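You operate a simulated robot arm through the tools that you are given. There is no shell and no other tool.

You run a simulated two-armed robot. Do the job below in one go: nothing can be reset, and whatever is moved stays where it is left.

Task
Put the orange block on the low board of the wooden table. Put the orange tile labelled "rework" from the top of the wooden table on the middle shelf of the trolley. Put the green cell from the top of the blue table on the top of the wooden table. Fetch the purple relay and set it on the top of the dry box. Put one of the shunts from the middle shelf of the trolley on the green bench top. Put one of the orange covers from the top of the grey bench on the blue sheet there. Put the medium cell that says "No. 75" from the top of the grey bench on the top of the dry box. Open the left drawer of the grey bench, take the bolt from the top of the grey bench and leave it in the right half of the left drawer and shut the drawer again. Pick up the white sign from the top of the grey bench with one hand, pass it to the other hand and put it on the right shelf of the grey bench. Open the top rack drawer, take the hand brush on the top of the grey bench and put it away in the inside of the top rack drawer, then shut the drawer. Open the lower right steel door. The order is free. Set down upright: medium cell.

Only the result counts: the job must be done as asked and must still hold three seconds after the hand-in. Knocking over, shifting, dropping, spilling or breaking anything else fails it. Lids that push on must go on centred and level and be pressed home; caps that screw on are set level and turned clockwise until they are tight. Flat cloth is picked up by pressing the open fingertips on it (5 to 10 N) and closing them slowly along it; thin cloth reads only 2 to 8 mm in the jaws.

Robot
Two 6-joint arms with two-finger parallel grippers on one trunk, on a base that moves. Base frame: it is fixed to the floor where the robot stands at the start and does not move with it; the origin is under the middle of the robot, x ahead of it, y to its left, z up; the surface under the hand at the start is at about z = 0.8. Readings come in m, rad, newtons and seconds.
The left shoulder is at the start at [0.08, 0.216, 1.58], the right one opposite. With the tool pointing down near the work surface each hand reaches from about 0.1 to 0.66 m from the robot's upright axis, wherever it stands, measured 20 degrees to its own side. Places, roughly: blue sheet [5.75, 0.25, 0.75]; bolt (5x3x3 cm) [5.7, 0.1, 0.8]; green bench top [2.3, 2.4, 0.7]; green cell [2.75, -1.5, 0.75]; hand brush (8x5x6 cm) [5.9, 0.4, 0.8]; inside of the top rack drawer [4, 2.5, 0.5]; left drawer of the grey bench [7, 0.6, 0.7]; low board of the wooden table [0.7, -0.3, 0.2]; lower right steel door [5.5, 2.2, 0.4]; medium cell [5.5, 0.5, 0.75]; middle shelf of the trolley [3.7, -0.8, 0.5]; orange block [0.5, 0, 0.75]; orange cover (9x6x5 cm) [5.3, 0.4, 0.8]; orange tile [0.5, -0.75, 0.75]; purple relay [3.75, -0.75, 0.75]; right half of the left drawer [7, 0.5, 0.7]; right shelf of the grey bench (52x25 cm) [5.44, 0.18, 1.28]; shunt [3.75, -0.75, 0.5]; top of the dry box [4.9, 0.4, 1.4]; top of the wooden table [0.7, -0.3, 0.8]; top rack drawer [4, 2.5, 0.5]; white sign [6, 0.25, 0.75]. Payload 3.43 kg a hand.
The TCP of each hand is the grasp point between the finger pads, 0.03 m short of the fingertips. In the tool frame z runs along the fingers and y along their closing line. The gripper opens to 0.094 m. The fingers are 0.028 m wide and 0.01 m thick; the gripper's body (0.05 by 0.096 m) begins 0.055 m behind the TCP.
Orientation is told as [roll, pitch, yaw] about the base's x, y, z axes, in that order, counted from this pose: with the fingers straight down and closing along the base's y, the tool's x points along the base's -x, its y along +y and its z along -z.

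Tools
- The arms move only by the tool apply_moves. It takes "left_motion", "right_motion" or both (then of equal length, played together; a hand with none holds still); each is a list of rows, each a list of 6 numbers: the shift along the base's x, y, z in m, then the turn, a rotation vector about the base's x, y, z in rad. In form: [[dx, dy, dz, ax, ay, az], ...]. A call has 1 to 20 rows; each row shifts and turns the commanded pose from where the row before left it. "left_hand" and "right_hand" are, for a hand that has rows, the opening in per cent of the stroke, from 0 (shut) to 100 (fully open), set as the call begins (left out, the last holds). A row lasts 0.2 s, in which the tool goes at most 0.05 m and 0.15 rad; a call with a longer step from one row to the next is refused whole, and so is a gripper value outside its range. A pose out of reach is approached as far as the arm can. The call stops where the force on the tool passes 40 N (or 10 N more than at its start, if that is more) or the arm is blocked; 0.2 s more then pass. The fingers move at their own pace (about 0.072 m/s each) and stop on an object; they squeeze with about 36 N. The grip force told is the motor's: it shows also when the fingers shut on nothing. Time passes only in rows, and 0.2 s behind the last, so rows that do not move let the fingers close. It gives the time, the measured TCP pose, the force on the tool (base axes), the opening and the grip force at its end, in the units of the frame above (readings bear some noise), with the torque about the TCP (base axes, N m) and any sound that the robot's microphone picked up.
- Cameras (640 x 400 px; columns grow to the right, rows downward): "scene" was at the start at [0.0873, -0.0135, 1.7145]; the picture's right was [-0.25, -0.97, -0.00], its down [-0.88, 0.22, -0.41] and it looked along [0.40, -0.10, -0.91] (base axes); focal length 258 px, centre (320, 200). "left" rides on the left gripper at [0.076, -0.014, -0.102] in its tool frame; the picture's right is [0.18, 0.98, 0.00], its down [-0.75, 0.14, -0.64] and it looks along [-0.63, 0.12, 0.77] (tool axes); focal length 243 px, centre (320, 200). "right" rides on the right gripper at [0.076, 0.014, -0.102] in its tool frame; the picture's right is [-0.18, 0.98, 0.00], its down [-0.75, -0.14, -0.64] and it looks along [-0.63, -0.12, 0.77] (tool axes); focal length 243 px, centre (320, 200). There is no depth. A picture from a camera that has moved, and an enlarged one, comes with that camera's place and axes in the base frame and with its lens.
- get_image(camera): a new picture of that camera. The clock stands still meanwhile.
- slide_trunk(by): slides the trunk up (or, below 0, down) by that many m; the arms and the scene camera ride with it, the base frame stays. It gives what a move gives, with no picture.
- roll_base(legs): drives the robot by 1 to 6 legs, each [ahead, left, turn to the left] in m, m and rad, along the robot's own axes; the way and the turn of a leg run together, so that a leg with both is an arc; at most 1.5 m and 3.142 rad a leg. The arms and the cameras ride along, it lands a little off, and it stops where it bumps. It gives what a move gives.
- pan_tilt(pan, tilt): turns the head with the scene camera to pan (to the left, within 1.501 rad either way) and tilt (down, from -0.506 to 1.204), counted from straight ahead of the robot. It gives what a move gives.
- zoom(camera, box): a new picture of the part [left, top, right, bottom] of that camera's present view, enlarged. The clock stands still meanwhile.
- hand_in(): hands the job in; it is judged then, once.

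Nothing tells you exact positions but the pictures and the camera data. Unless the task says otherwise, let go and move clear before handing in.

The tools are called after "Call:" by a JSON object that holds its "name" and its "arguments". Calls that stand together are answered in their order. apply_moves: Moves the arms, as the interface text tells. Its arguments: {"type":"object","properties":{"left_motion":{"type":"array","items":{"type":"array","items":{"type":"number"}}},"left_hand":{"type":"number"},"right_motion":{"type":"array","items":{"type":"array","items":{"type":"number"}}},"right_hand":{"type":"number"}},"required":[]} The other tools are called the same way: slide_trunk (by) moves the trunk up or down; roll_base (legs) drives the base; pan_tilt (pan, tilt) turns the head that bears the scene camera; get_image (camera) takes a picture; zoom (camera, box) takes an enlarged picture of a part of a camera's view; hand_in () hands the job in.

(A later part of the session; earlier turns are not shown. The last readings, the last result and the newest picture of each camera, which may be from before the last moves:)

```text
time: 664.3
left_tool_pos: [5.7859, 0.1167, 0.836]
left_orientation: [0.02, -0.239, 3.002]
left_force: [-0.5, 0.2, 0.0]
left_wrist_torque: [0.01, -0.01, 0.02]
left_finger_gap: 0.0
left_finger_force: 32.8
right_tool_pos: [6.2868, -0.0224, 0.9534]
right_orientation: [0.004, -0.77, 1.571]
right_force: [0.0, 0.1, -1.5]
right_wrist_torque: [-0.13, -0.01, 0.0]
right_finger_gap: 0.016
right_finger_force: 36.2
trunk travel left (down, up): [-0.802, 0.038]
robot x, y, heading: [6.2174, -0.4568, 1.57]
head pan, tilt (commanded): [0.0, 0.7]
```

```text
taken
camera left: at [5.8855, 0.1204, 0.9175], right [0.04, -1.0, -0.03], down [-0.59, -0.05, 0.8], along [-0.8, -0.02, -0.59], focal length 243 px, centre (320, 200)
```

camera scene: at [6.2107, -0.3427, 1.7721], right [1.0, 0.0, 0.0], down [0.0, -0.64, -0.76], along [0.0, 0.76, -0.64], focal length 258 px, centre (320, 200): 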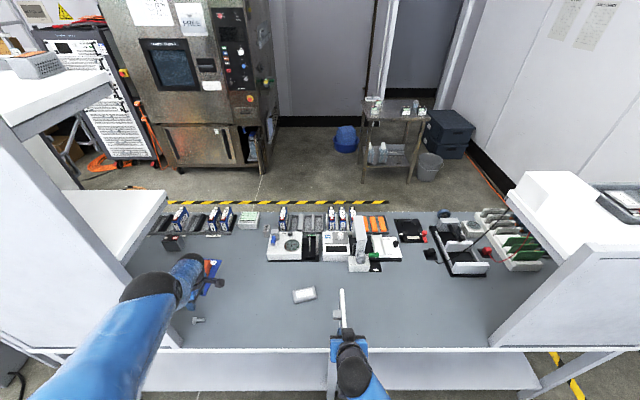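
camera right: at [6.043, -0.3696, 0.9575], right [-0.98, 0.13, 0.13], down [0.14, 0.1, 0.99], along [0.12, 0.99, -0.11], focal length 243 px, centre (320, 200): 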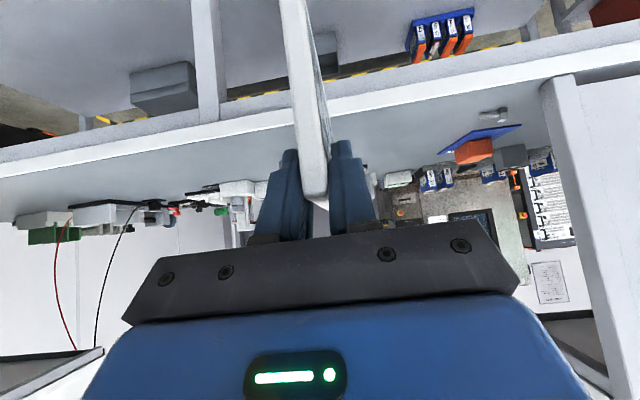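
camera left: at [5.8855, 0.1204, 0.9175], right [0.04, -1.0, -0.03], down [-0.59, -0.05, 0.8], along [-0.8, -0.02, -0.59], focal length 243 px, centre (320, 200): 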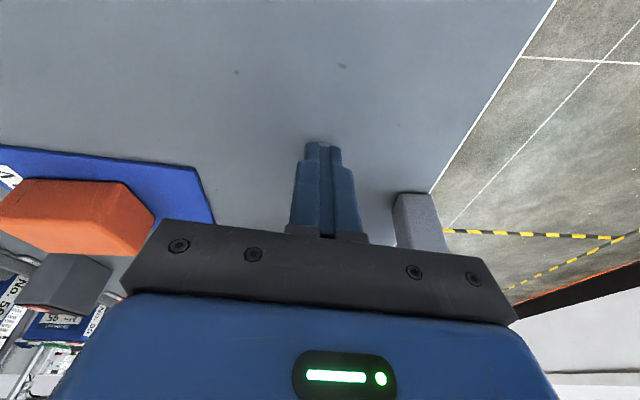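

Closed above the thin shaft. I'll grip the thicker head instead, 2.5 cm further left.

Call:
{"name": "slide_trunk", "arguments": {"by": 0.03}}

Call:
{"name": "apply_moves", "arguments": {"left_motion": [[-0.01, 0, 0, 0, 0, 0], [-0.012, 0, 0, 0, 0, 0], [0, 0, 0, 0, 0, 0], [0, 0, 0, 0, 0, 0]], "left_hand": 60}}

Call:
{"name": "get_image", "arguments": {"camera": "left"}}

```text
time: 665.0
left_tool_pos: [5.786, 0.1182, 0.8656]
left_orientation: [0.018, -0.239, 2.999]
left_force: [0.3, 0.3, 1.0]
left_wrist_torque: [0.01, 0.02, -0.02]
left_finger_gap: 0.0
left_finger_force: 33.2
right_tool_pos: [6.2864, -0.0217, 0.9838]
right_orientation: [0.003, -0.77, 1.571]
right_force: [0.4, -0.2, -2.0]
right_wrist_torque: [-0.08, -0.03, -0.02]
right_finger_gap: 0.0161
right_finger_force: 36.2
trunk travel left (down, up): [-0.832, 0.008]
robot x, y, heading: [6.2126, -0.4584, 1.567]
head pan, tilt (commanded): [0.0, 0.7]
```

```text
time: 666.0
left_tool_pos: [5.762, 0.1191, 0.866]
left_orientation: [0.02, -0.24, 2.997]
left_force: [0.1, 0.3, -0.4]
left_wrist_torque: [0.0, 0.01, 0.0]
left_finger_gap: 0.0564
left_finger_force: 0.2
right_tool_pos: [6.2869, -0.023, 0.9821]
right_orientation: [0.005, -0.77, 1.568]
right_force: [-0.2, -0.2, -1.6]
right_wrist_torque: [-0.07, -0.01, 0.04]
right_finger_gap: 0.016
right_finger_force: 36.2
trunk travel left (down, up): [-0.832, 0.008]
robot x, y, heading: [6.2109, -0.4636, 1.572]
head pan, tilt (commanded): [0.0, 0.7]
```

```text
taken
camera left: at [5.8634, 0.1204, 0.9476], right [0.04, -1.0, -0.03], down [-0.59, -0.05, 0.8], along [-0.8, -0.02, -0.59], focal length 243 px, centre (320, 200)
```

left: 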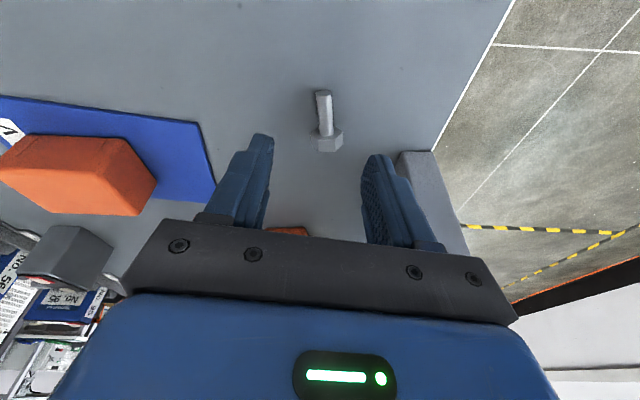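

Call:
{"name": "apply_moves", "arguments": {"left_motion": [[-0.005, -0.002, 0, 0, 0, 0]]}}

Call:
{"name": "slide_trunk", "arguments": {"by": -0.033}}

Call:
{"name": "get_image", "arguments": {"camera": "left"}}

```text
time: 666.4
left_tool_pos: [5.759, 0.1173, 0.8662]
left_orientation: [0.02, -0.24, 3.0]
left_force: [0.0, -0.9, 0.2]
left_wrist_torque: [0.02, 0.0, -0.03]
left_finger_gap: 0.0564
left_finger_force: 0.0
right_tool_pos: [6.2866, -0.0217, 0.9839]
right_orientation: [0.002, -0.771, 1.569]
right_force: [-0.5, -0.3, -0.5]
right_wrist_torque: [-0.11, -0.01, 0.0]
right_finger_gap: 0.0157
right_finger_force: 35.7
trunk travel left (down, up): [-0.832, 0.008]
robot x, y, heading: [6.2108, -0.4608, 1.571]
head pan, tilt (commanded): [0.0, 0.7]
```

```text
time: 667.2
left_tool_pos: [5.7595, 0.1149, 0.8321]
left_orientation: [0.02, -0.24, 3.0]
left_force: [-0.6, -0.9, -0.4]
left_wrist_torque: [0.03, 0.01, 0.0]
left_finger_gap: 0.0564
left_finger_force: 0.0
right_tool_pos: [6.2862, -0.022, 0.9502]
right_orientation: [0.001, -0.768, 1.57]
right_force: [-1.0, 0.4, -1.9]
right_wrist_torque: [-0.14, 0.0, 0.01]
right_finger_gap: 0.0159
right_finger_force: 35.5
trunk travel left (down, up): [-0.799, 0.041]
robot x, y, heading: [6.2131, -0.4576, 1.575]
head pan, tilt (commanded): [0.0, 0.7]
```

```text
taken
camera left: at [5.8583, 0.1185, 0.9142], right [0.04, -1.0, -0.03], down [-0.59, -0.05, 0.8], along [-0.8, -0.02, -0.59], focal length 243 px, centre (320, 200)
```

left: 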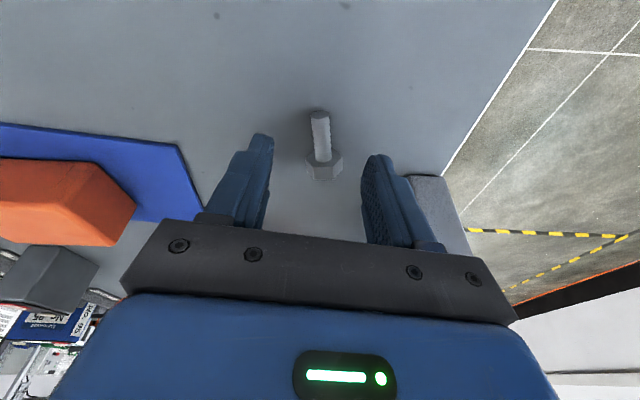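

Call:
{"name": "apply_moves", "arguments": {"left_motion": [[0, 0, 0, 0, 0, 0], [0, 0, 0, 0, 0, 0], [0, 0, 0, 0, 0, 0], [0, 0, 0, 0, 0, 0]], "left_hand": 0}}

Call:
{"name": "get_image", "arguments": {"camera": "left"}}

```text
time: 668.2
left_tool_pos: [5.7597, 0.1169, 0.8323]
left_orientation: [0.021, -0.239, 3.0]
left_force: [-1.2, 0.2, -0.8]
left_wrist_torque: [0.0, 0.03, 0.0]
left_finger_gap: 0.0001
left_finger_force: 33.0
right_tool_pos: [6.2869, -0.0229, 0.9496]
right_orientation: [0.004, -0.771, 1.568]
right_force: [-0.1, 0.2, -1.5]
right_wrist_torque: [-0.11, -0.01, -0.02]
right_finger_gap: 0.0156
right_finger_force: 36.2
trunk travel left (down, up): [-0.799, 0.041]
robot x, y, heading: [6.2118, -0.4589, 1.571]
head pan, tilt (commanded): [0.0, 0.7]
```

```text
taken
camera left: at [5.8583, 0.1184, 0.9143], right [0.04, -1.0, -0.03], down [-0.59, -0.05, 0.8], along [-0.8, -0.02, -0.59], focal length 243 px, centre (320, 200)
```

left: 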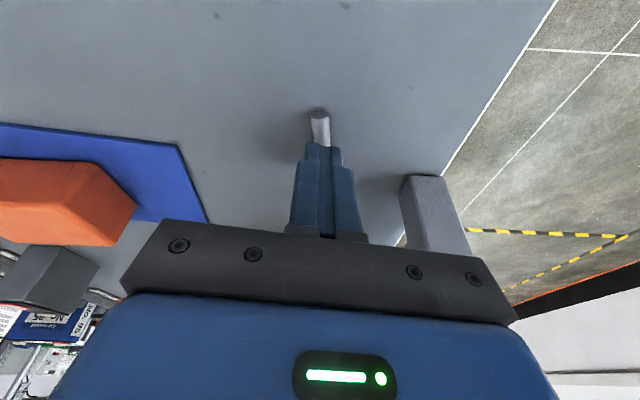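

The bolt is actually lower (head centre near (5.736, 0.114, 0.797)); the bench top is at about z = 0.785. I go up, shift left and lower further.

Call:
{"name": "slide_trunk", "arguments": {"by": 0.03}}

Call:
{"name": "apply_moves", "arguments": {"left_motion": [[-0.008, -0.001, 0, 0, 0, 0], [-0.007, -0.001, 0, 0, 0, 0], [0, 0, 0, 0, 0, 0], [0, 0, 0, 0, 0, 0]], "left_hand": 55}}

Call:
{"name": "slide_trunk", "arguments": {"by": -0.036}}

Call:
{"name": "get_image", "arguments": {"camera": "left"}}

```text
time: 669.0
left_tool_pos: [5.7592, 0.1167, 0.8624]
left_orientation: [0.019, -0.241, 2.999]
left_force: [0.0, -0.2, 0.2]
left_wrist_torque: [0.01, -0.01, 0.0]
left_finger_gap: 0.0
left_finger_force: 32.7
right_tool_pos: [6.2862, -0.0218, 0.981]
right_orientation: [0.005, -0.769, 1.569]
right_force: [0.0, 0.4, -2.3]
right_wrist_torque: [-0.1, 0.01, 0.0]
right_finger_gap: 0.0158
right_finger_force: 36.4
trunk travel left (down, up): [-0.829, 0.011]
robot x, y, heading: [6.215, -0.4609, 1.565]
head pan, tilt (commanded): [0.0, 0.7]
```

```text
time: 670.0
left_tool_pos: [5.7452, 0.1129, 0.8642]
left_orientation: [0.02, -0.24, 2.998]
left_force: [0.7, 0.0, 0.2]
left_wrist_torque: [-0.01, -0.03, -0.05]
left_finger_gap: 0.0516
left_finger_force: 0.0
right_tool_pos: [6.2864, -0.0218, 0.9801]
right_orientation: [0.003, -0.769, 1.569]
right_force: [0.3, 0.8, -1.9]
right_wrist_torque: [-0.11, -0.02, 0.01]
right_finger_gap: 0.0157
right_finger_force: 35.7
trunk travel left (down, up): [-0.829, 0.011]
robot x, y, heading: [6.2101, -0.457, 1.572]
head pan, tilt (commanded): [0.0, 0.7]
```

```text
time: 670.8
left_tool_pos: [5.7454, 0.1126, 0.8274]
left_orientation: [0.021, -0.239, 3.0]
left_force: [-0.5, 0.2, -0.4]
left_wrist_torque: [-0.02, 0.02, -0.01]
left_finger_gap: 0.0518
left_finger_force: 0.0
right_tool_pos: [6.2871, -0.0229, 0.9452]
right_orientation: [0.003, -0.769, 1.569]
right_force: [-0.2, -0.4, -2.3]
right_wrist_torque: [-0.12, 0.01, 0.01]
right_finger_gap: 0.016
right_finger_force: 36.1
trunk travel left (down, up): [-0.793, 0.047]
robot x, y, heading: [6.215, -0.4588, 1.57]
head pan, tilt (commanded): [0.0, 0.7]
```

```text
taken
camera left: at [5.8441, 0.1152, 0.9096], right [0.04, -1.0, -0.03], down [-0.59, -0.05, 0.8], along [-0.8, -0.02, -0.59], focal length 243 px, centre (320, 200)
```

left: 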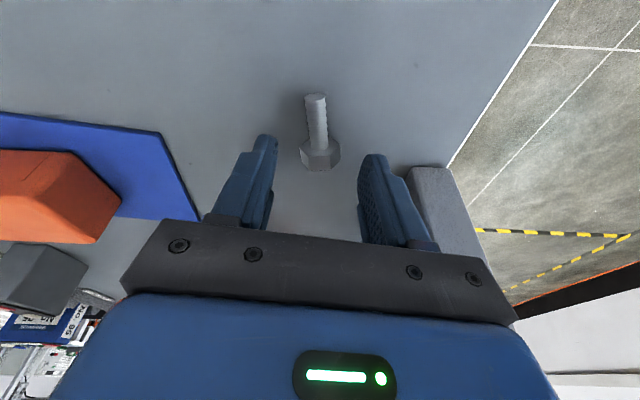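

Call:
{"name": "slide_trunk", "arguments": {"by": -0.007}}

Call:
{"name": "apply_moves", "arguments": {"left_motion": [[0, 0, 0, 0, 0, 0], [0, 0, 0, 0, 0, 0], [0, 0, 0, 0, 0, 0], [0, 0, 0, 0, 0, 0]], "left_hand": 0}}

Call:
{"name": "get_image", "arguments": {"camera": "left"}}

```text
time: 671.3
left_tool_pos: [5.7443, 0.1129, 0.8203]
left_orientation: [0.019, -0.239, 3.0]
left_force: [-0.3, 0.8, -0.6]
left_wrist_torque: [-0.03, 0.03, 0.0]
left_finger_gap: 0.0514
left_finger_force: 0.1
right_tool_pos: [6.2878, -0.0222, 0.9376]
right_orientation: [0.003, -0.768, 1.567]
right_force: [0.0, -0.5, -2.4]
right_wrist_torque: [-0.11, 0.0, 0.01]
right_finger_gap: 0.016
right_finger_force: 36.1
trunk travel left (down, up): [-0.786, 0.054]
robot x, y, heading: [6.2126, -0.4556, 1.571]
head pan, tilt (commanded): [0.0, 0.7]
```

```text
time: 672.3
left_tool_pos: [5.7454, 0.1126, 0.8207]
left_orientation: [0.017, -0.239, 3.0]
left_force: [-0.5, -0.2, 3.6]
left_wrist_torque: [0.01, -0.1, 0.05]
left_finger_gap: 0.0257
left_finger_force: 35.7
right_tool_pos: [6.2868, -0.0229, 0.9381]
right_orientation: [0.006, -0.769, 1.57]
right_force: [0.6, -1.1, -0.8]
right_wrist_torque: [-0.09, 0.01, 0.03]
right_finger_gap: 0.0158
right_finger_force: 36.1
trunk travel left (down, up): [-0.786, 0.054]
robot x, y, heading: [6.2133, -0.4576, 1.568]
head pan, tilt (commanded): [0.0, 0.7]
```

```text
taken
camera left: at [5.8442, 0.115, 0.9031], right [0.04, -1.0, -0.03], down [-0.59, -0.05, 0.8], along [-0.81, -0.02, -0.59], focal length 243 px, centre (320, 200)
```

left: 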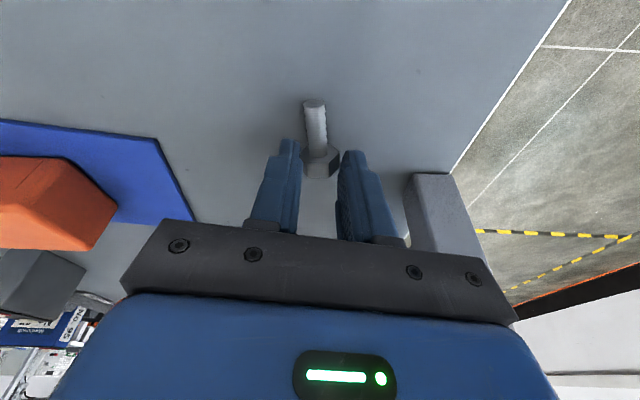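

The bolt head is gripped (25.7 mm). I lift gently with the trunk and check.

Call:
{"name": "slide_trunk", "arguments": {"by": 0.01}}

Call:
{"name": "slide_trunk", "arguments": {"by": 0.04}}

Call:
{"name": "get_image", "arguments": {"camera": "left"}}

```text
time: 672.9
left_tool_pos: [5.7436, 0.1122, 0.8305]
left_orientation: [0.021, -0.237, 3.001]
left_force: [-0.7, 0.4, 0.7]
left_wrist_torque: [-0.01, 0.03, -0.01]
left_finger_gap: 0.0
left_finger_force: 32.8
right_tool_pos: [6.2863, -0.0233, 0.948]
right_orientation: [0.003, -0.769, 1.571]
right_force: [-0.4, -0.1, -2.0]
right_wrist_torque: [-0.1, 0.03, -0.01]
right_finger_gap: 0.016
right_finger_force: 36.0
trunk travel left (down, up): [-0.796, 0.044]
robot x, y, heading: [6.2099, -0.4617, 1.567]
head pan, tilt (commanded): [0.0, 0.7]
```

```text
time: 673.7
left_tool_pos: [5.7438, 0.1117, 0.8709]
left_orientation: [0.019, -0.24, 2.999]
left_force: [0.9, 0.5, -0.7]
left_wrist_torque: [0.0, 0.01, 0.01]
left_finger_gap: 0.0
left_finger_force: 32.8
right_tool_pos: [6.2861, -0.023, 0.9876]
right_orientation: [0.004, -0.77, 1.569]
right_force: [0.2, 0.3, -1.5]
right_wrist_torque: [-0.13, -0.03, 0.0]
right_finger_gap: 0.0156
right_finger_force: 36.0
trunk travel left (down, up): [-0.836, 0.004]
robot x, y, heading: [6.209, -0.4605, 1.565]
head pan, tilt (commanded): [0.0, 0.7]
```

```text
taken
camera left: at [5.844, 0.1154, 0.9523], right [0.04, -1.0, -0.03], down [-0.59, -0.05, 0.8], along [-0.8, -0.02, -0.59], focal length 243 px, centre (320, 200)
```

left: 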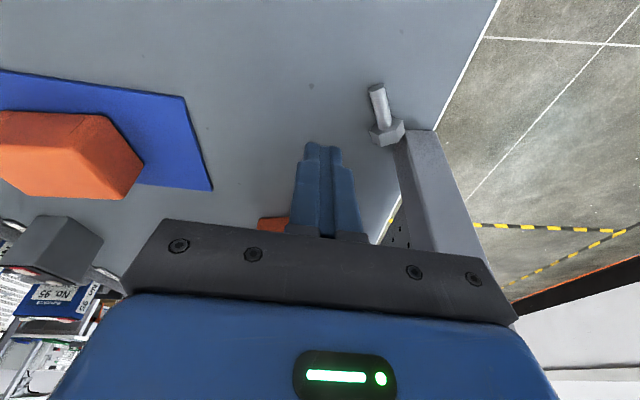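

The bolt slipped out and moved to about (5.73, 0.065). I back the base 5 cm so the hand is above it, turn the gripper across the bolt and grip deeper.

Call:
{"name": "apply_moves", "arguments": {"left_motion": [[0, 0, 0, 0, 0, 0.1], [0, 0, 0, 0, 0, 0.1], [0, 0, 0, 0, 0, 0.1], [0, 0, 0, 0, 0, 0.1]], "left_hand": 55}}

Call:
{"name": "roll_base", "arguments": {"legs": [[-0.048, 0, 0]]}}

Call:
{"name": "get_image", "arguments": {"camera": "left"}}

```text
time: 674.7
left_tool_pos: [5.7513, 0.1012, 0.8799]
left_orientation: [0.02, -0.24, -2.884]
left_force: [0.7, 0.5, -0.6]
left_wrist_torque: [0.01, -0.03, 0.02]
left_finger_gap: 0.0516
left_finger_force: 0.1
left hand out of reach, approached as far as the arm can: row 1, 2, 3, 4
right_tool_pos: [6.2874, -0.023, 0.987]
right_orientation: [0.005, -0.77, 1.568]
right_force: [0.0, 0.6, -1.6]
right_wrist_torque: [-0.11, -0.01, 0.0]
right_finger_gap: 0.016
right_finger_force: 36.1
trunk travel left (down, up): [-0.836, 0.004]
robot x, y, heading: [6.2119, -0.4595, 1.564]
head pan, tilt (commanded): [0.0, 0.7]
```

```text
time: 675.6
left_tool_pos: [5.7506, 0.0619, 0.8764]
left_orientation: [0.027, -0.241, -2.885]
left_force: [-0.4, 1.3, 0.3]
left_wrist_torque: [-0.04, 0.02, 0.0]
left_finger_gap: 0.0516
left_finger_force: 0.1
right_tool_pos: [6.2864, -0.0606, 0.9829]
right_orientation: [0.004, -0.761, 1.57]
right_force: [0.6, 1.1, -1.3]
right_wrist_torque: [-0.12, 0.02, -0.02]
right_finger_gap: 0.0162
right_finger_force: 36.4
trunk travel left (down, up): [-0.836, 0.004]
robot x, y, heading: [6.2149, -0.5081, 1.565]
head pan, tilt (commanded): [0.0, 0.7]
```

```text
taken
camera left: at [5.8422, 0.1032, 0.957], right [0.43, -0.9, -0.02], down [-0.53, -0.27, 0.81], along [-0.73, -0.34, -0.59], focal length 243 px, centre (320, 200)
```

left: 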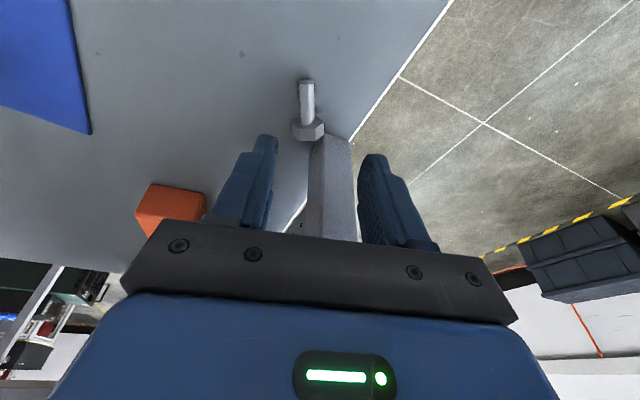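

Call:
{"name": "apply_moves", "arguments": {"left_motion": [[-0.007, 0.001, 0, 0, 0, 0], [-0.0075, 0, 0, 0, 0, 0]], "left_hand": 48}}

Call:
{"name": "slide_trunk", "arguments": {"by": -0.045}}

Call:
{"name": "get_image", "arguments": {"camera": "left"}}

```text
time: 676.2
left_tool_pos: [5.7479, 0.0523, 0.8828]
left_orientation: [0.024, -0.245, -2.888]
left_force: [30.3, -2.4, -0.1]
left_wrist_torque: [0.15, 2.05, 0.31]
left_finger_gap: 0.0449
left_finger_force: 0.1
left hand out of reach, approached as far as the arm can: row 2
right_tool_pos: [6.2955, -0.0687, 0.9866]
right_orientation: [0.014, -0.767, 1.56]
right_force: [0.0, -0.3, -1.4]
right_wrist_torque: [-0.09, -0.01, 0.0]
right_finger_gap: 0.0158
right_finger_force: 36.0
trunk travel left (down, up): [-0.836, 0.004]
robot x, y, heading: [6.2149, -0.5044, 1.567]
head pan, tilt (commanded): [0.0, 0.7]
```

```text
time: 676.5
left_tool_pos: [5.7486, 0.0544, 0.8821]
left_orientation: [0.021, -0.234, -2.891]
left_force: [24.2, -0.3, 9.6]
left_wrist_torque: [-0.19, 1.97, 0.18]
left_finger_gap: 0.045
left_finger_force: 0.1
right_tool_pos: [6.2913, -0.0717, 0.9868]
right_orientation: [0.006, -0.771, 1.564]
right_force: [-0.1, -0.4, -1.6]
right_wrist_torque: [-0.09, 0.01, -0.01]
right_finger_gap: 0.0157
right_finger_force: 35.6
trunk travel left (down, up): [-0.834, 0.006]
robot x, y, heading: [6.2162, -0.5055, 1.563]
head pan, tilt (commanded): [0.0, 0.7]
stopped: the force on the tool passed its limit at 47 N (the readings are from after the stop); the commanded pose is now the measured one
```

```text
taken
camera left: at [5.8397, 0.0942, 0.9647], right [0.42, -0.91, -0.02], down [-0.53, -0.27, 0.8], along [-0.73, -0.33, -0.6], focal length 243 px, centre (320, 200)
```

left: 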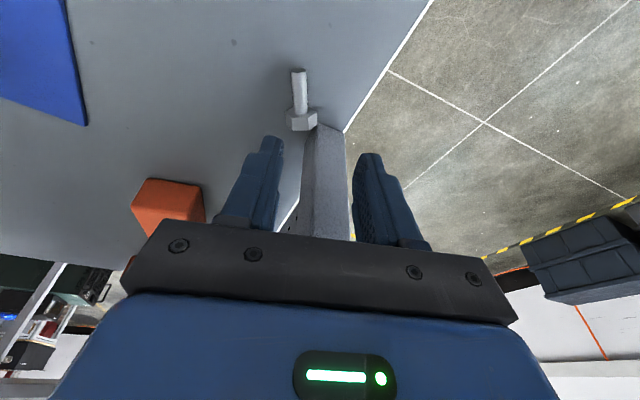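

The hand's body touches the panel post. I move away to +x, turn back, and will first push the bolt clear of the post with closed fingers.

Call:
{"name": "apply_moves", "arguments": {"left_motion": [[0.02, 0, 0, 0, 0, 0], [0.02, 0, 0, 0, 0, -0.1], [0, 0, 0, 0, 0, -0.1], [0, -0.01, 0, 0, 0, -0.1], [0, -0.01, 0, 0, 0, -0.1]], "left_hand": 0}}

Call:
{"name": "get_image", "arguments": {"camera": "left"}}

```text
time: 677.7
left_tool_pos: [5.7845, 0.0313, 0.8807]
left_orientation: [0.025, -0.236, 2.998]
left_force: [-1.1, -0.9, 0.5]
left_wrist_torque: [-0.04, 0.0, -0.02]
left_finger_gap: 0.0001
left_finger_force: 33.4
right_tool_pos: [6.288, -0.0699, 0.9867]
right_orientation: [0.005, -0.772, 1.568]
right_force: [0.7, -0.6, -1.5]
right_wrist_torque: [-0.1, 0.04, 0.01]
right_finger_gap: 0.0158
right_finger_force: 36.2
trunk travel left (down, up): [-0.834, 0.006]
robot x, y, heading: [6.2131, -0.5058, 1.568]
head pan, tilt (commanded): [0.0, 0.7]
```

```text
taken
camera left: at [5.8835, 0.0344, 0.963], right [0.04, -1.0, -0.02], down [-0.59, -0.04, 0.8], along [-0.8, -0.02, -0.59], focal length 243 px, centre (320, 200)
```

left: 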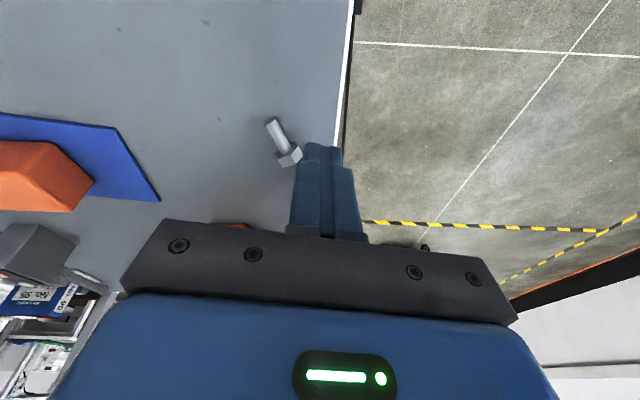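

Call:
{"name": "apply_moves", "arguments": {"left_motion": [[-0.014, 0.002, 0, 0, 0, 0], [-0.0125, 0.002, 0, 0, 0, 0]]}}

Call:
{"name": "slide_trunk", "arguments": {"by": -0.055}}

Call:
{"name": "get_image", "arguments": {"camera": "left"}}

```text
time: 678.3
left_tool_pos: [5.7559, 0.0354, 0.8802]
left_orientation: [0.025, -0.237, 2.997]
left_force: [0.0, 0.5, 0.8]
left_wrist_torque: [0.02, -0.01, 0.0]
left_finger_gap: 0.0
left_finger_force: 32.9
right_tool_pos: [6.2888, -0.0688, 0.9866]
right_orientation: [0.004, -0.771, 1.566]
right_force: [0.1, -0.1, -1.3]
right_wrist_torque: [-0.08, -0.01, -0.01]
right_finger_gap: 0.0161
right_finger_force: 35.4
trunk travel left (down, up): [-0.834, 0.006]
robot x, y, heading: [6.2158, -0.5051, 1.569]
head pan, tilt (commanded): [0.0, 0.7]
```

```text
time: 679.3
left_tool_pos: [5.7565, 0.0365, 0.8259]
left_orientation: [0.026, -0.237, 2.997]
left_force: [-0.2, 0.0, 0.3]
left_wrist_torque: [0.01, -0.02, -0.03]
left_finger_gap: 0.0003
left_finger_force: 33.2
right_tool_pos: [6.2888, -0.0705, 0.9314]
right_orientation: [0.005, -0.77, 1.566]
right_force: [0.1, -0.1, -0.7]
right_wrist_torque: [-0.09, 0.02, -0.01]
right_finger_gap: 0.0159
right_finger_force: 36.6
trunk travel left (down, up): [-0.779, 0.061]
robot x, y, heading: [6.2154, -0.505, 1.567]
head pan, tilt (commanded): [0.0, 0.7]
```

```text
taken
camera left: at [5.8566, 0.0394, 0.9079], right [0.04, -1.0, -0.02], down [-0.59, -0.04, 0.8], along [-0.8, -0.02, -0.59], focal length 243 px, centre (320, 200)
```

left: 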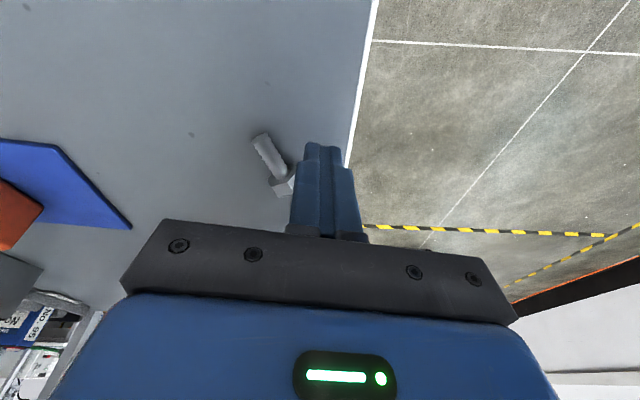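

Call:
{"name": "slide_trunk", "arguments": {"by": -0.006}}

Call:
{"name": "apply_moves", "arguments": {"left_motion": [[0, 0.015, 0, 0, 0, 0], [0, 0.015, 0, 0, 0, 0], [0, 0.015, 0, 0, 0, 0], [0, 0.015, 0, 0, 0, 0], [0, 0.015, 0, 0, 0, 0]]}}

Call:
{"name": "get_image", "arguments": {"camera": "left"}}

```text
time: 679.9
left_tool_pos: [5.757, 0.0368, 0.8201]
left_orientation: [0.024, -0.237, 2.996]
left_force: [-1.0, -1.2, -0.2]
left_wrist_torque: [0.0, 0.0, 0.0]
left_finger_gap: 0.0
left_finger_force: 33.2
right_tool_pos: [6.2872, -0.0693, 0.9252]
right_orientation: [0.007, -0.769, 1.566]
right_force: [0.0, -0.4, -1.8]
right_wrist_torque: [-0.14, -0.03, 0.0]
right_finger_gap: 0.0161
right_finger_force: 35.8
trunk travel left (down, up): [-0.773, 0.067]
robot x, y, heading: [6.2121, -0.505, 1.566]
head pan, tilt (commanded): [0.0, 0.7]
```

```text
time: 681.0
left_tool_pos: [5.7672, 0.0943, 0.834]
left_orientation: [0.022, -0.237, 2.997]
left_force: [-0.5, -0.3, 0.5]
left_wrist_torque: [-0.02, 0.02, -0.03]
left_finger_gap: 0.0002
left_finger_force: 33.5
left hand out of reach, approached as far as the arm can: row 4, 5
right_tool_pos: [6.2885, -0.0694, 0.9253]
right_orientation: [0.005, -0.769, 1.567]
right_force: [0.0, -0.5, -2.1]
right_wrist_torque: [-0.14, -0.01, 0.02]
right_finger_gap: 0.0158
right_finger_force: 35.7
trunk travel left (down, up): [-0.773, 0.067]
robot x, y, heading: [6.2155, -0.5077, 1.571]
head pan, tilt (commanded): [0.0, 0.7]
```

```text
taken
camera left: at [5.8664, 0.0966, 0.9164], right [0.04, -1.0, -0.02], down [-0.59, -0.04, 0.8], along [-0.8, -0.02, -0.59], focal length 243 px, centre (320, 200)
```

left: 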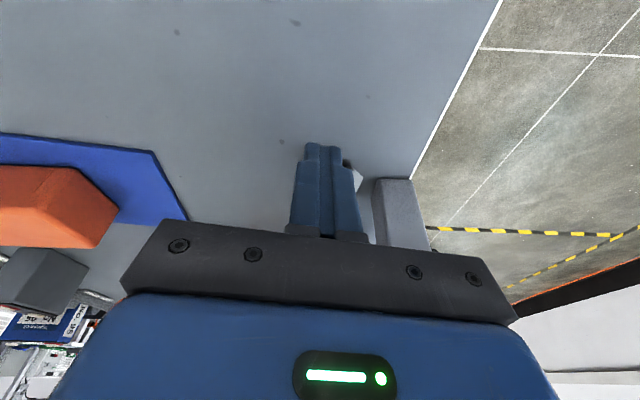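

Call:
{"name": "slide_trunk", "arguments": {"by": 0.065}}

Call:
{"name": "apply_moves", "arguments": {"left_motion": [[0.03, 0.01, 0, 0, 0, 0], [0.03, 0.01, 0, 0, 0, 0]], "left_hand": 60}}

Call:
{"name": "get_image", "arguments": {"camera": "left"}}

Call:
{"name": "zoom", "arguments": {"camera": "scene", "box": [130, 260, 290, 370]}}

```text
time: 682.1
left_tool_pos: [5.7661, 0.0944, 0.8992]
left_orientation: [0.025, -0.237, 2.997]
left_force: [0.2, -1.1, 0.0]
left_wrist_torque: [0.0, 0.0, 0.0]
left_finger_gap: 0.0001
left_finger_force: 33.4
right_tool_pos: [6.2882, -0.07, 0.9903]
right_orientation: [0.005, -0.77, 1.568]
right_force: [-0.1, -0.3, -2.3]
right_wrist_torque: [-0.1, 0.01, 0.0]
right_finger_gap: 0.0156
right_finger_force: 35.8
trunk travel left (down, up): [-0.838, 0.002]
robot x, y, heading: [6.212, -0.5054, 1.566]
head pan, tilt (commanded): [0.0, 0.7]
```

```text
time: 682.7
left_tool_pos: [5.828, 0.113, 0.8995]
left_orientation: [0.023, -0.239, 2.997]
left_force: [-0.6, 0.1, -0.3]
left_wrist_torque: [0.03, 0.02, 0.0]
left_finger_gap: 0.0563
left_finger_force: 0.1
right_tool_pos: [6.29, -0.0691, 0.9903]
right_orientation: [0.007, -0.769, 1.567]
right_force: [0.2, -0.2, -1.6]
right_wrist_torque: [-0.11, 0.01, 0.01]
right_finger_gap: 0.0162
right_finger_force: 36.1
trunk travel left (down, up): [-0.838, 0.002]
robot x, y, heading: [6.2173, -0.5052, 1.571]
head pan, tilt (commanded): [0.0, 0.7]
```

```text
taken
camera left: at [5.9275, 0.1155, 0.9813], right [0.04, -1.0, -0.02], down [-0.59, -0.04, 0.8], along [-0.8, -0.02, -0.59], focal length 243 px, centre (320, 200)
```

left: 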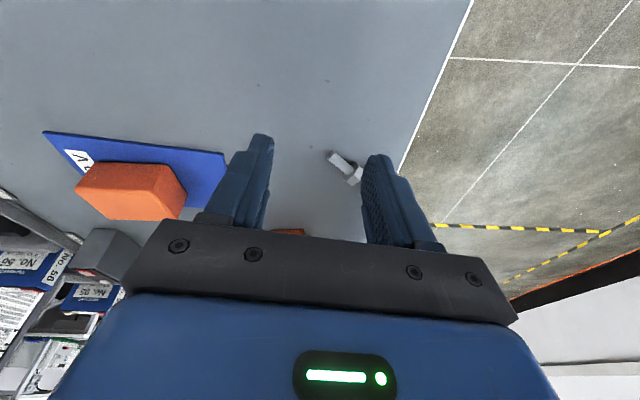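

```text
3.64 times, centred on (210, 315) of scene
camera zoom: at [6.2155, -0.3884, 1.7757], right [1.0, 0.0, 0.0], down [0.0, -0.64, -0.76], along [0.0, 0.76, -0.64], focal length 938 px, centre (720, -218)
```

zoom: 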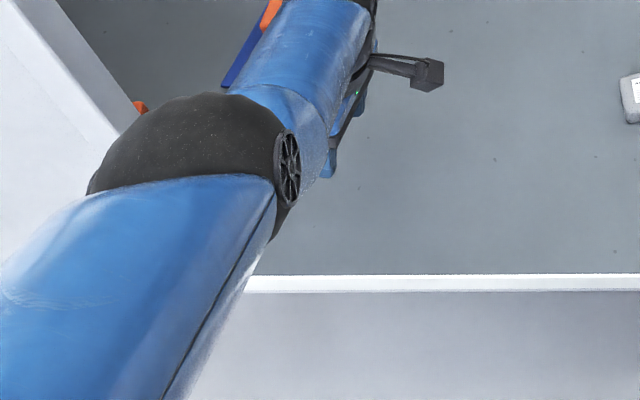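

The bolt turned: head (5.72, 0.069), shaft end (5.752, 0.102). I'll grip its shaft end, away from the post, with the tips right down at the bench.

Call:
{"name": "roll_base", "arguments": {"legs": [[0.03, 0, 0]]}}

Call:
{"name": "apply_moves", "arguments": {"left_motion": [[-0.03, -0.015, 0, 0, 0, 0], [-0.03, -0.015, -0.005, 0, 0, 0], [-0.014, -0.015, -0.005, 0, 0, 0]]}}

Call:
{"name": "slide_trunk", "arguments": {"by": -0.04}}

Call:
{"name": "get_image", "arguments": {"camera": "left"}}

```text
time: 683.5
left_tool_pos: [5.8263, 0.1379, 0.9027]
left_orientation: [0.015, -0.237, 2.999]
left_force: [0.8, -1.1, -0.5]
left_wrist_torque: [0.02, -0.02, 0.03]
left_finger_gap: 0.0561
left_finger_force: 0.1
right_tool_pos: [6.2902, -0.0456, 0.9923]
right_orientation: [0.005, -0.776, 1.566]
right_force: [0.5, -0.6, -1.0]
right_wrist_torque: [-0.09, 0.02, -0.02]
right_finger_gap: 0.0162
right_finger_force: 36.0
trunk travel left (down, up): [-0.838, 0.002]
robot x, y, heading: [6.2119, -0.4818, 1.561]
head pan, tilt (commanded): [0.0, 0.7]
```

```text
time: 684.3
left_tool_pos: [5.7518, 0.0946, 0.8908]
left_orientation: [0.02, -0.238, 2.996]
left_force: [0.2, 0.4, -0.5]
left_wrist_torque: [0.01, -0.02, -0.03]
left_finger_gap: 0.0565
left_finger_force: 0.0
right_tool_pos: [6.2888, -0.0428, 0.9915]
right_orientation: [0.004, -0.772, 1.566]
right_force: [0.6, -0.1, -1.8]
right_wrist_torque: [-0.06, -0.01, -0.01]
right_finger_gap: 0.0158
right_finger_force: 35.3
trunk travel left (down, up): [-0.838, 0.002]
robot x, y, heading: [6.2148, -0.4772, 1.564]
head pan, tilt (commanded): [0.0, 0.7]
```

```text
time: 685.1
left_tool_pos: [5.7526, 0.0968, 0.8501]
left_orientation: [0.023, -0.238, 2.997]
left_force: [-0.3, 0.0, -0.4]
left_wrist_torque: [0.0, -0.03, -0.03]
left_finger_gap: 0.0563
left_finger_force: 0.1
right_tool_pos: [6.2896, -0.0396, 0.9507]
right_orientation: [0.004, -0.771, 1.567]
right_force: [0.9, 0.4, -1.5]
right_wrist_torque: [-0.07, 0.0, 0.0]
right_finger_gap: 0.0157
right_finger_force: 36.0
trunk travel left (down, up): [-0.798, 0.042]
robot x, y, heading: [6.2121, -0.475, 1.565]
head pan, tilt (commanded): [0.0, 0.7]
```

```text
taken
camera left: at [5.8521, 0.0997, 0.9314], right [0.04, -1.0, -0.02], down [-0.59, -0.04, 0.8], along [-0.8, -0.02, -0.59], focal length 243 px, centre (320, 200)
```

left: 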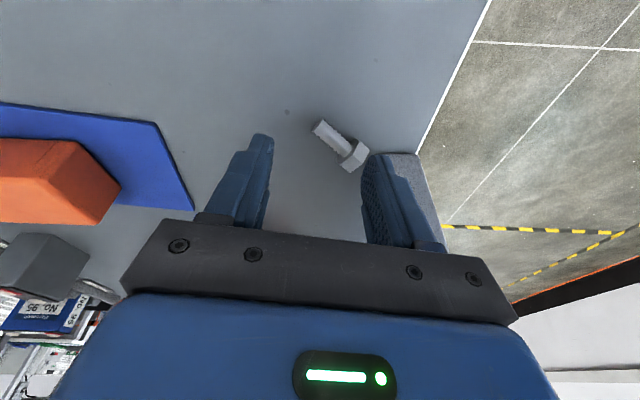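

Call:
{"name": "apply_moves", "arguments": {"left_motion": [[-0.003, -0.01, 0, 0, 0, 0]]}}

Call:
{"name": "slide_trunk", "arguments": {"by": -0.026}}

Call:
{"name": "slide_trunk", "arguments": {"by": -0.008}}

Call:
{"name": "get_image", "arguments": {"camera": "left"}}

```text
time: 685.5
left_tool_pos: [5.75, 0.086, 0.8497]
left_orientation: [0.023, -0.235, 2.997]
left_force: [-0.2, -0.5, -0.1]
left_wrist_torque: [-0.03, 0.01, 0.0]
left_finger_gap: 0.0564
left_finger_force: 0.1
right_tool_pos: [6.2894, -0.0405, 0.9498]
right_orientation: [0.003, -0.77, 1.567]
right_force: [-0.2, -0.2, -1.6]
right_wrist_torque: [-0.06, -0.01, -0.05]
right_finger_gap: 0.016
right_finger_force: 35.6
trunk travel left (down, up): [-0.798, 0.042]
robot x, y, heading: [6.2139, -0.4777, 1.57]
head pan, tilt (commanded): [0.0, 0.7]
```

```text
time: 686.3
left_tool_pos: [5.7498, 0.0877, 0.8225]
left_orientation: [0.024, -0.238, 2.997]
left_force: [0.2, 0.1, -0.4]
left_wrist_torque: [-0.01, 0.0, 0.04]
left_finger_gap: 0.0566
left_finger_force: 0.0
right_tool_pos: [6.2884, -0.0408, 0.9235]
right_orientation: [0.003, -0.768, 1.566]
right_force: [0.0, 0.4, -2.0]
right_wrist_torque: [-0.11, 0.0, -0.01]
right_finger_gap: 0.0159
right_finger_force: 35.4
trunk travel left (down, up): [-0.772, 0.068]
robot x, y, heading: [6.2139, -0.4771, 1.566]
head pan, tilt (commanded): [0.0, 0.7]
```

```text
time: 686.8
left_tool_pos: [5.7499, 0.0882, 0.8158]
left_orientation: [0.023, -0.237, 2.996]
left_force: [0.1, 0.9, 0.1]
left_wrist_torque: [0.03, -0.03, 0.02]
left_finger_gap: 0.0564
left_finger_force: 0.0
right_tool_pos: [6.2895, -0.0399, 0.9156]
right_orientation: [0.004, -0.768, 1.567]
right_force: [0.1, -0.7, -1.0]
right_wrist_torque: [-0.11, 0.01, -0.01]
right_finger_gap: 0.0158
right_finger_force: 36.3
trunk travel left (down, up): [-0.764, 0.076]
robot x, y, heading: [6.2103, -0.4724, 1.574]
head pan, tilt (commanded): [0.0, 0.7]
```

```text
taken
camera left: at [5.849, 0.0898, 0.8972], right [0.04, -1.0, -0.02], down [-0.59, -0.04, 0.8], along [-0.8, -0.02, -0.59], focal length 243 px, centre (320, 200)
```

left: 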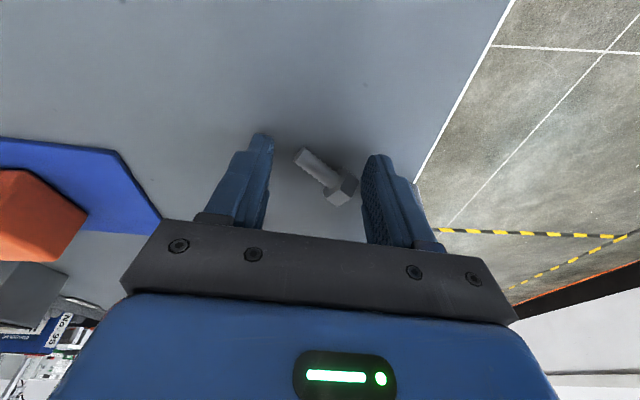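

Call:
{"name": "slide_trunk", "arguments": {"by": -0.005}}

Call:
{"name": "apply_moves", "arguments": {"left_motion": [[0, 0, 0, 0, 0, 0], [0, 0, 0, 0, 0, 0], [0, 0, 0, 0, 0, 0], [0, 0, 0, 0, 0, 0]], "left_hand": 0}}

Call:
{"name": "get_image", "arguments": {"camera": "left"}}

```text
time: 687.4
left_tool_pos: [5.7491, 0.0865, 0.8127]
left_orientation: [0.02, -0.238, 2.997]
left_force: [1.6, -2.0, 13.1]
left_wrist_torque: [0.32, -0.16, -0.03]
left_finger_gap: 0.0553
left_finger_force: 0.1
right_tool_pos: [6.289, -0.0412, 0.9108]
right_orientation: [0.004, -0.772, 1.566]
right_force: [-0.7, -0.4, -1.6]
right_wrist_torque: [-0.08, -0.02, -0.01]
right_finger_gap: 0.016
right_finger_force: 36.0
trunk travel left (down, up): [-0.759, 0.081]
robot x, y, heading: [6.2127, -0.4757, 1.566]
head pan, tilt (commanded): [0.0, 0.7]
```

```text
time: 688.4
left_tool_pos: [5.7501, 0.0882, 0.8134]
left_orientation: [0.02, -0.241, 2.997]
left_force: [1.0, 7.1, 19.1]
left_wrist_torque: [0.69, -0.11, 0.05]
left_finger_gap: 0.0431
left_finger_force: 36.9
right_tool_pos: [6.2915, -0.0409, 0.9109]
right_orientation: [0.008, -0.768, 1.566]
right_force: [0.1, 0.1, -1.7]
right_wrist_torque: [-0.09, -0.04, 0.0]
right_finger_gap: 0.0159
right_finger_force: 35.9
trunk travel left (down, up): [-0.759, 0.081]
robot x, y, heading: [6.2164, -0.473, 1.566]
head pan, tilt (commanded): [0.0, 0.7]
```

```text
taken
camera left: at [5.8502, 0.09, 0.8946], right [0.04, -1.0, -0.03], down [-0.59, -0.04, 0.81], along [-0.81, -0.02, -0.59], focal length 243 px, centre (320, 200)
```

left: 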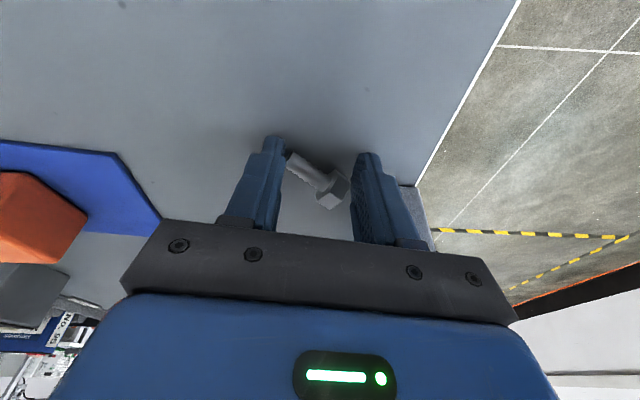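

Bench contact (top at z ≈ 0.783); the bolt is clamped lengthwise (43 mm). I lift slowly to see if it holds.

Call:
{"name": "slide_trunk", "arguments": {"by": 0.006}}

Call:
{"name": "slide_trunk", "arguments": {"by": 0.01}}

Call:
{"name": "get_image", "arguments": {"camera": "left"}}

```text
time: 688.9
left_tool_pos: [5.7501, 0.084, 0.8132]
left_orientation: [0.027, -0.234, 2.997]
left_force: [-0.1, -0.4, 0.2]
left_wrist_torque: [-0.01, -0.04, -0.02]
left_finger_gap: 0.0427
left_finger_force: 35.7
right_tool_pos: [6.2882, -0.0394, 0.9171]
right_orientation: [0.003, -0.769, 1.569]
right_force: [0.3, 0.8, -1.9]
right_wrist_torque: [-0.09, -0.03, 0.0]
right_finger_gap: 0.0162
right_finger_force: 36.2
trunk travel left (down, up): [-0.765, 0.075]
robot x, y, heading: [6.2109, -0.4755, 1.562]
head pan, tilt (commanded): [0.0, 0.7]
```

```text
time: 689.5
left_tool_pos: [5.7503, 0.0873, 0.8263]
left_orientation: [0.024, -0.235, 2.996]
left_force: [0.0, 0.9, -0.2]
left_wrist_torque: [-0.01, 0.03, -0.01]
left_finger_gap: 0.0424
left_finger_force: 36.5
right_tool_pos: [6.2885, -0.0399, 0.9284]
right_orientation: [0.003, -0.77, 1.568]
right_force: [-0.2, 0.3, -0.7]
right_wrist_torque: [-0.11, 0.0, 0.0]
right_finger_gap: 0.0158
right_finger_force: 35.4
trunk travel left (down, up): [-0.775, 0.065]
robot x, y, heading: [6.217, -0.4738, 1.565]
head pan, tilt (commanded): [0.0, 0.7]
```

```text
taken
camera left: at [5.849, 0.0892, 0.9082], right [0.04, -1.0, -0.02], down [-0.59, -0.04, 0.8], along [-0.8, -0.02, -0.59], focal length 243 px, centre (320, 200)
```

left: 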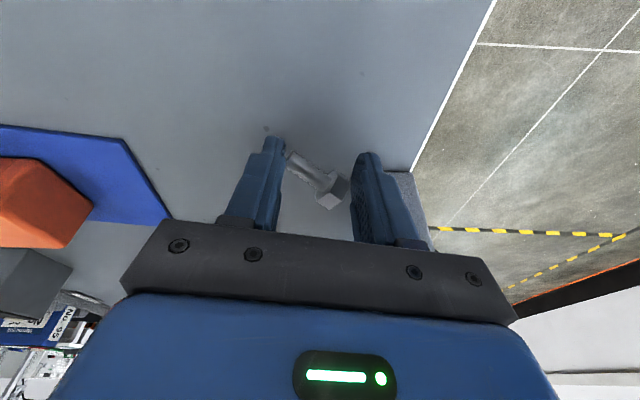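

It holds. I move it to open bench area, set it down and regrip it properly.

Call:
{"name": "slide_trunk", "arguments": {"by": 0.03}}

Call:
{"name": "apply_moves", "arguments": {"left_motion": [[0.03, 0.01, 0, 0, 0, 0], [0.04, 0.01, 0, 0, -0.03, 0], [0.04, 0.01, 0, 0, -0.05, 0], [0.03, 0, 0, 0, -0.05, 0]]}}

Call:
{"name": "get_image", "arguments": {"camera": "left"}}

```text
time: 690.3
left_tool_pos: [5.7494, 0.0873, 0.8564]
left_orientation: [0.022, -0.237, 2.996]
left_force: [-0.8, 0.4, -1.4]
left_wrist_torque: [-0.02, 0.01, -0.01]
left_finger_gap: 0.0428
left_finger_force: 36.3
right_tool_pos: [6.2894, -0.0396, 0.9564]
right_orientation: [0.003, -0.769, 1.567]
right_force: [1.2, -0.4, -2.2]
right_wrist_torque: [-0.09, 0.01, -0.01]
right_finger_gap: 0.0159
right_finger_force: 36.3
trunk travel left (down, up): [-0.805, 0.035]
robot x, y, heading: [6.2118, -0.4761, 1.555]
head pan, tilt (commanded): [0.0, 0.7]
```

```text
time: 691.3
left_tool_pos: [5.8901, 0.1173, 0.8568]
left_orientation: [0.006, -0.109, 3.001]
left_force: [0.0, 0.2, -0.5]
left_wrist_torque: [0.01, 0.0, 0.0]
left_finger_gap: 0.0428
left_finger_force: 36.4
right_tool_pos: [6.2892, -0.0402, 0.9569]
right_orientation: [0.007, -0.771, 1.568]
right_force: [0.5, 0.6, -2.3]
right_wrist_torque: [-0.06, 0.0, -0.01]
right_finger_gap: 0.0158
right_finger_force: 35.8
trunk travel left (down, up): [-0.805, 0.035]
robot x, y, heading: [6.2124, -0.4777, 1.57]
head pan, tilt (commanded): [0.0, 0.7]
```

```text
taken
camera left: at [5.9784, 0.1197, 0.9511], right [0.04, -1.0, -0.02], down [-0.69, -0.04, 0.72], along [-0.72, -0.02, -0.69], focal length 243 px, centre (320, 200)
```

left: 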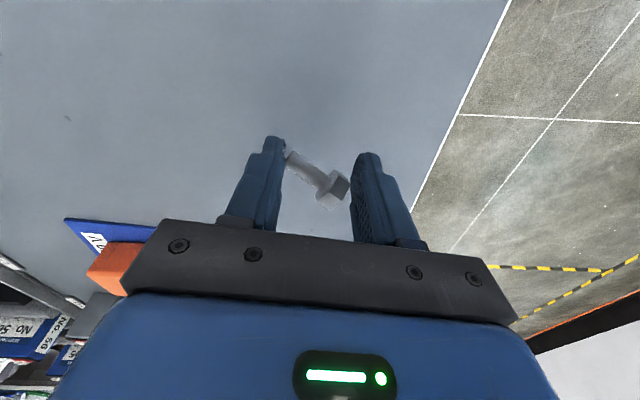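

Call:
{"name": "apply_moves", "arguments": {"left_motion": [[0.01, 0, 0, 0, -0.1, 0]]}}

Call:
{"name": "slide_trunk", "arguments": {"by": -0.036}}

Call:
{"name": "slide_trunk", "arguments": {"by": -0.005}}

```text
time: 691.7
left_tool_pos: [5.9005, 0.1175, 0.8569]
left_orientation: [-0.011, -0.008, 3.001]
left_force: [-0.4, 0.8, -1.2]
left_wrist_torque: [-0.02, -0.02, -0.01]
left_finger_gap: 0.0427
left_finger_force: 36.0
right_tool_pos: [6.2895, -0.0396, 0.9572]
right_orientation: [0.004, -0.77, 1.568]
right_force: [-0.2, -0.8, -1.6]
right_wrist_torque: [-0.14, 0.01, 0.01]
right_finger_gap: 0.0162
right_finger_force: 36.1
trunk travel left (down, up): [-0.805, 0.035]
robot x, y, heading: [6.2164, -0.4748, 1.567]
head pan, tilt (commanded): [0.0, 0.7]
```

```text
time: 692.5
left_tool_pos: [5.899, 0.1179, 0.8206]
left_orientation: [-0.01, -0.009, 3.002]
left_force: [-0.7, -0.2, -0.6]
left_wrist_torque: [0.0, -0.05, 0.03]
left_finger_gap: 0.0426
left_finger_force: 35.6
right_tool_pos: [6.2889, -0.0403, 0.9205]
right_orientation: [0.005, -0.769, 1.567]
right_force: [-0.1, -0.1, -1.6]
right_wrist_torque: [-0.11, 0.02, -0.02]
right_finger_gap: 0.0162
right_finger_force: 35.7
trunk travel left (down, up): [-0.769, 0.071]
robot x, y, heading: [6.216, -0.4766, 1.564]
head pan, tilt (commanded): [0.0, 0.7]
```

```text
time: 693.0
left_tool_pos: [5.8999, 0.1177, 0.8171]
left_orientation: [-0.014, -0.012, 3.0]
left_force: [-0.3, -1.0, 16.0]
left_wrist_torque: [-0.11, 0.34, 0.06]
left_finger_gap: 0.0426
left_finger_force: 36.0
right_tool_pos: [6.2896, -0.0411, 0.9166]
right_orientation: [0.007, -0.77, 1.566]
right_force: [0.0, 0.5, -1.6]
right_wrist_torque: [-0.08, 0.0, 0.0]
right_finger_gap: 0.0159
right_finger_force: 36.1
trunk travel left (down, up): [-0.764, 0.076]
robot x, y, heading: [6.216, -0.4736, 1.567]
head pan, tilt (commanded): [0.0, 0.7]
```

Contact (16 N). I open, rise a little and look at the bolt's pose.

Call:
{"name": "apply_moves", "arguments": {"left_motion": [[0, 0, 0, 0, 0, 0], [0, 0, 0, 0, 0, 0], [0, 0, 0, 0, 0, 0]], "left_hand": 75}}

Call:
{"name": "slide_trunk", "arguments": {"by": 0.06}}

Call:
{"name": "get_image", "arguments": {"camera": "left"}}

```text
time: 693.8
left_tool_pos: [5.9009, 0.1165, 0.8162]
left_orientation: [-0.01, -0.009, 3.001]
left_force: [-0.1, 0.9, 0.2]
left_wrist_torque: [0.01, 0.06, -0.01]
left_finger_gap: 0.0703
left_finger_force: 0.1
right_tool_pos: [6.2884, -0.0406, 0.9157]
right_orientation: [0.005, -0.771, 1.567]
right_force: [0.7, -0.2, -1.2]
right_wrist_torque: [-0.16, 0.03, -0.03]
right_finger_gap: 0.0157
right_finger_force: 36.3
trunk travel left (down, up): [-0.764, 0.076]
robot x, y, heading: [6.2098, -0.4774, 1.562]
head pan, tilt (commanded): [0.0, 0.7]
```

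```text
time: 694.8
left_tool_pos: [5.8998, 0.1173, 0.8754]
left_orientation: [-0.012, -0.008, 3.002]
left_force: [0.6, 0.0, -0.1]
left_wrist_torque: [-0.03, -0.01, -0.01]
left_finger_gap: 0.0707
left_finger_force: 0.0
right_tool_pos: [6.2903, -0.0402, 0.9761]
right_orientation: [0.005, -0.77, 1.566]
right_force: [-0.7, 0.0, -1.1]
right_wrist_torque: [-0.09, -0.01, 0.02]
right_finger_gap: 0.0159
right_finger_force: 36.4
trunk travel left (down, up): [-0.824, 0.016]
robot x, y, heading: [6.2116, -0.4758, 1.57]
head pan, tilt (commanded): [0.0, 0.7]
```

```text
taken
camera left: at [5.9778, 0.1195, 0.978], right [0.04, -1.0, -0.01], down [-0.76, -0.04, 0.65], along [-0.65, -0.02, -0.76], focal length 243 px, centre (320, 200)
```

left: 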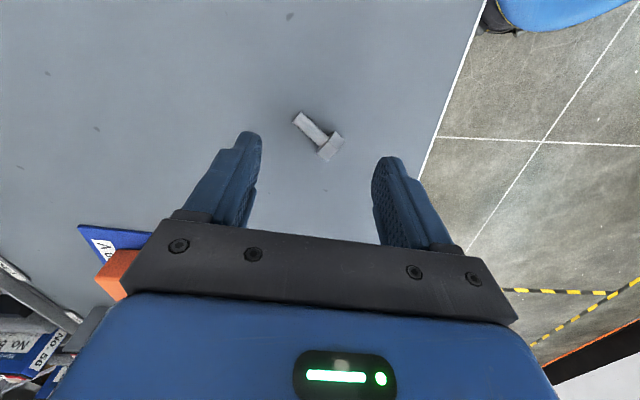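

The bolt lies free now at about (5.885, 0.115), turned 51°. I rotate the left hand to close across it.

Call:
{"name": "apply_moves", "arguments": {"left_motion": [[0, 0, 0, 0, 0, -0.14], [0, 0, 0, 0, 0, -0.14], [0, 0, 0, 0, 0, -0.14], [0, 0, 0, 0, 0, -0.14], [0, 0, 0, 0, 0, -0.14], [0, 0, 0, 0, 0, -0.14], [0, 0, 0, 0, 0, -0.14], [0, 0, 0, 0, 0, -0.14], [0, 0, 0, 0, 0, -0.14], [0, 0, 0, 0, 0, -0.14], [0, 0, 0, 0, 0, -0.14], [0, 0, 0, 0, 0, -0.14], [0, 0, 0, 0, 0, -0.14], [0, 0, 0, 0, 0, -0.14], [0, 0, 0, 0, 0, -0.14]]}}

Call:
{"name": "get_image", "arguments": {"camera": "left"}}

```text
time: 698.0
left_tool_pos: [5.899, 0.1175, 0.8754]
left_orientation: [-0.011, -0.009, 0.898]
left_force: [-0.5, -0.6, -0.5]
left_wrist_torque: [0.0, -0.02, -0.03]
left_finger_gap: 0.0707
left_finger_force: 0.0
right_tool_pos: [6.2885, -0.0393, 0.9764]
right_orientation: [0.006, -0.77, 1.567]
right_force: [0.7, -0.8, -2.1]
right_wrist_torque: [-0.12, 0.0, 0.02]
right_finger_gap: 0.0158
right_finger_force: 35.8
trunk travel left (down, up): [-0.824, 0.016]
robot x, y, heading: [6.2126, -0.4763, 1.561]
head pan, tilt (commanded): [0.0, 0.7]
```

```text
taken
camera left: at [5.8618, 0.0485, 0.978], right [-0.88, 0.47, -0.01], down [0.35, 0.68, 0.65], along [0.31, 0.57, -0.76], focal length 243 px, centre (320, 200)
```

left: 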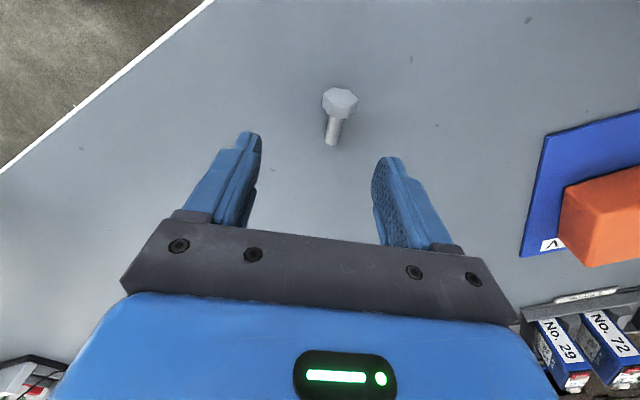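

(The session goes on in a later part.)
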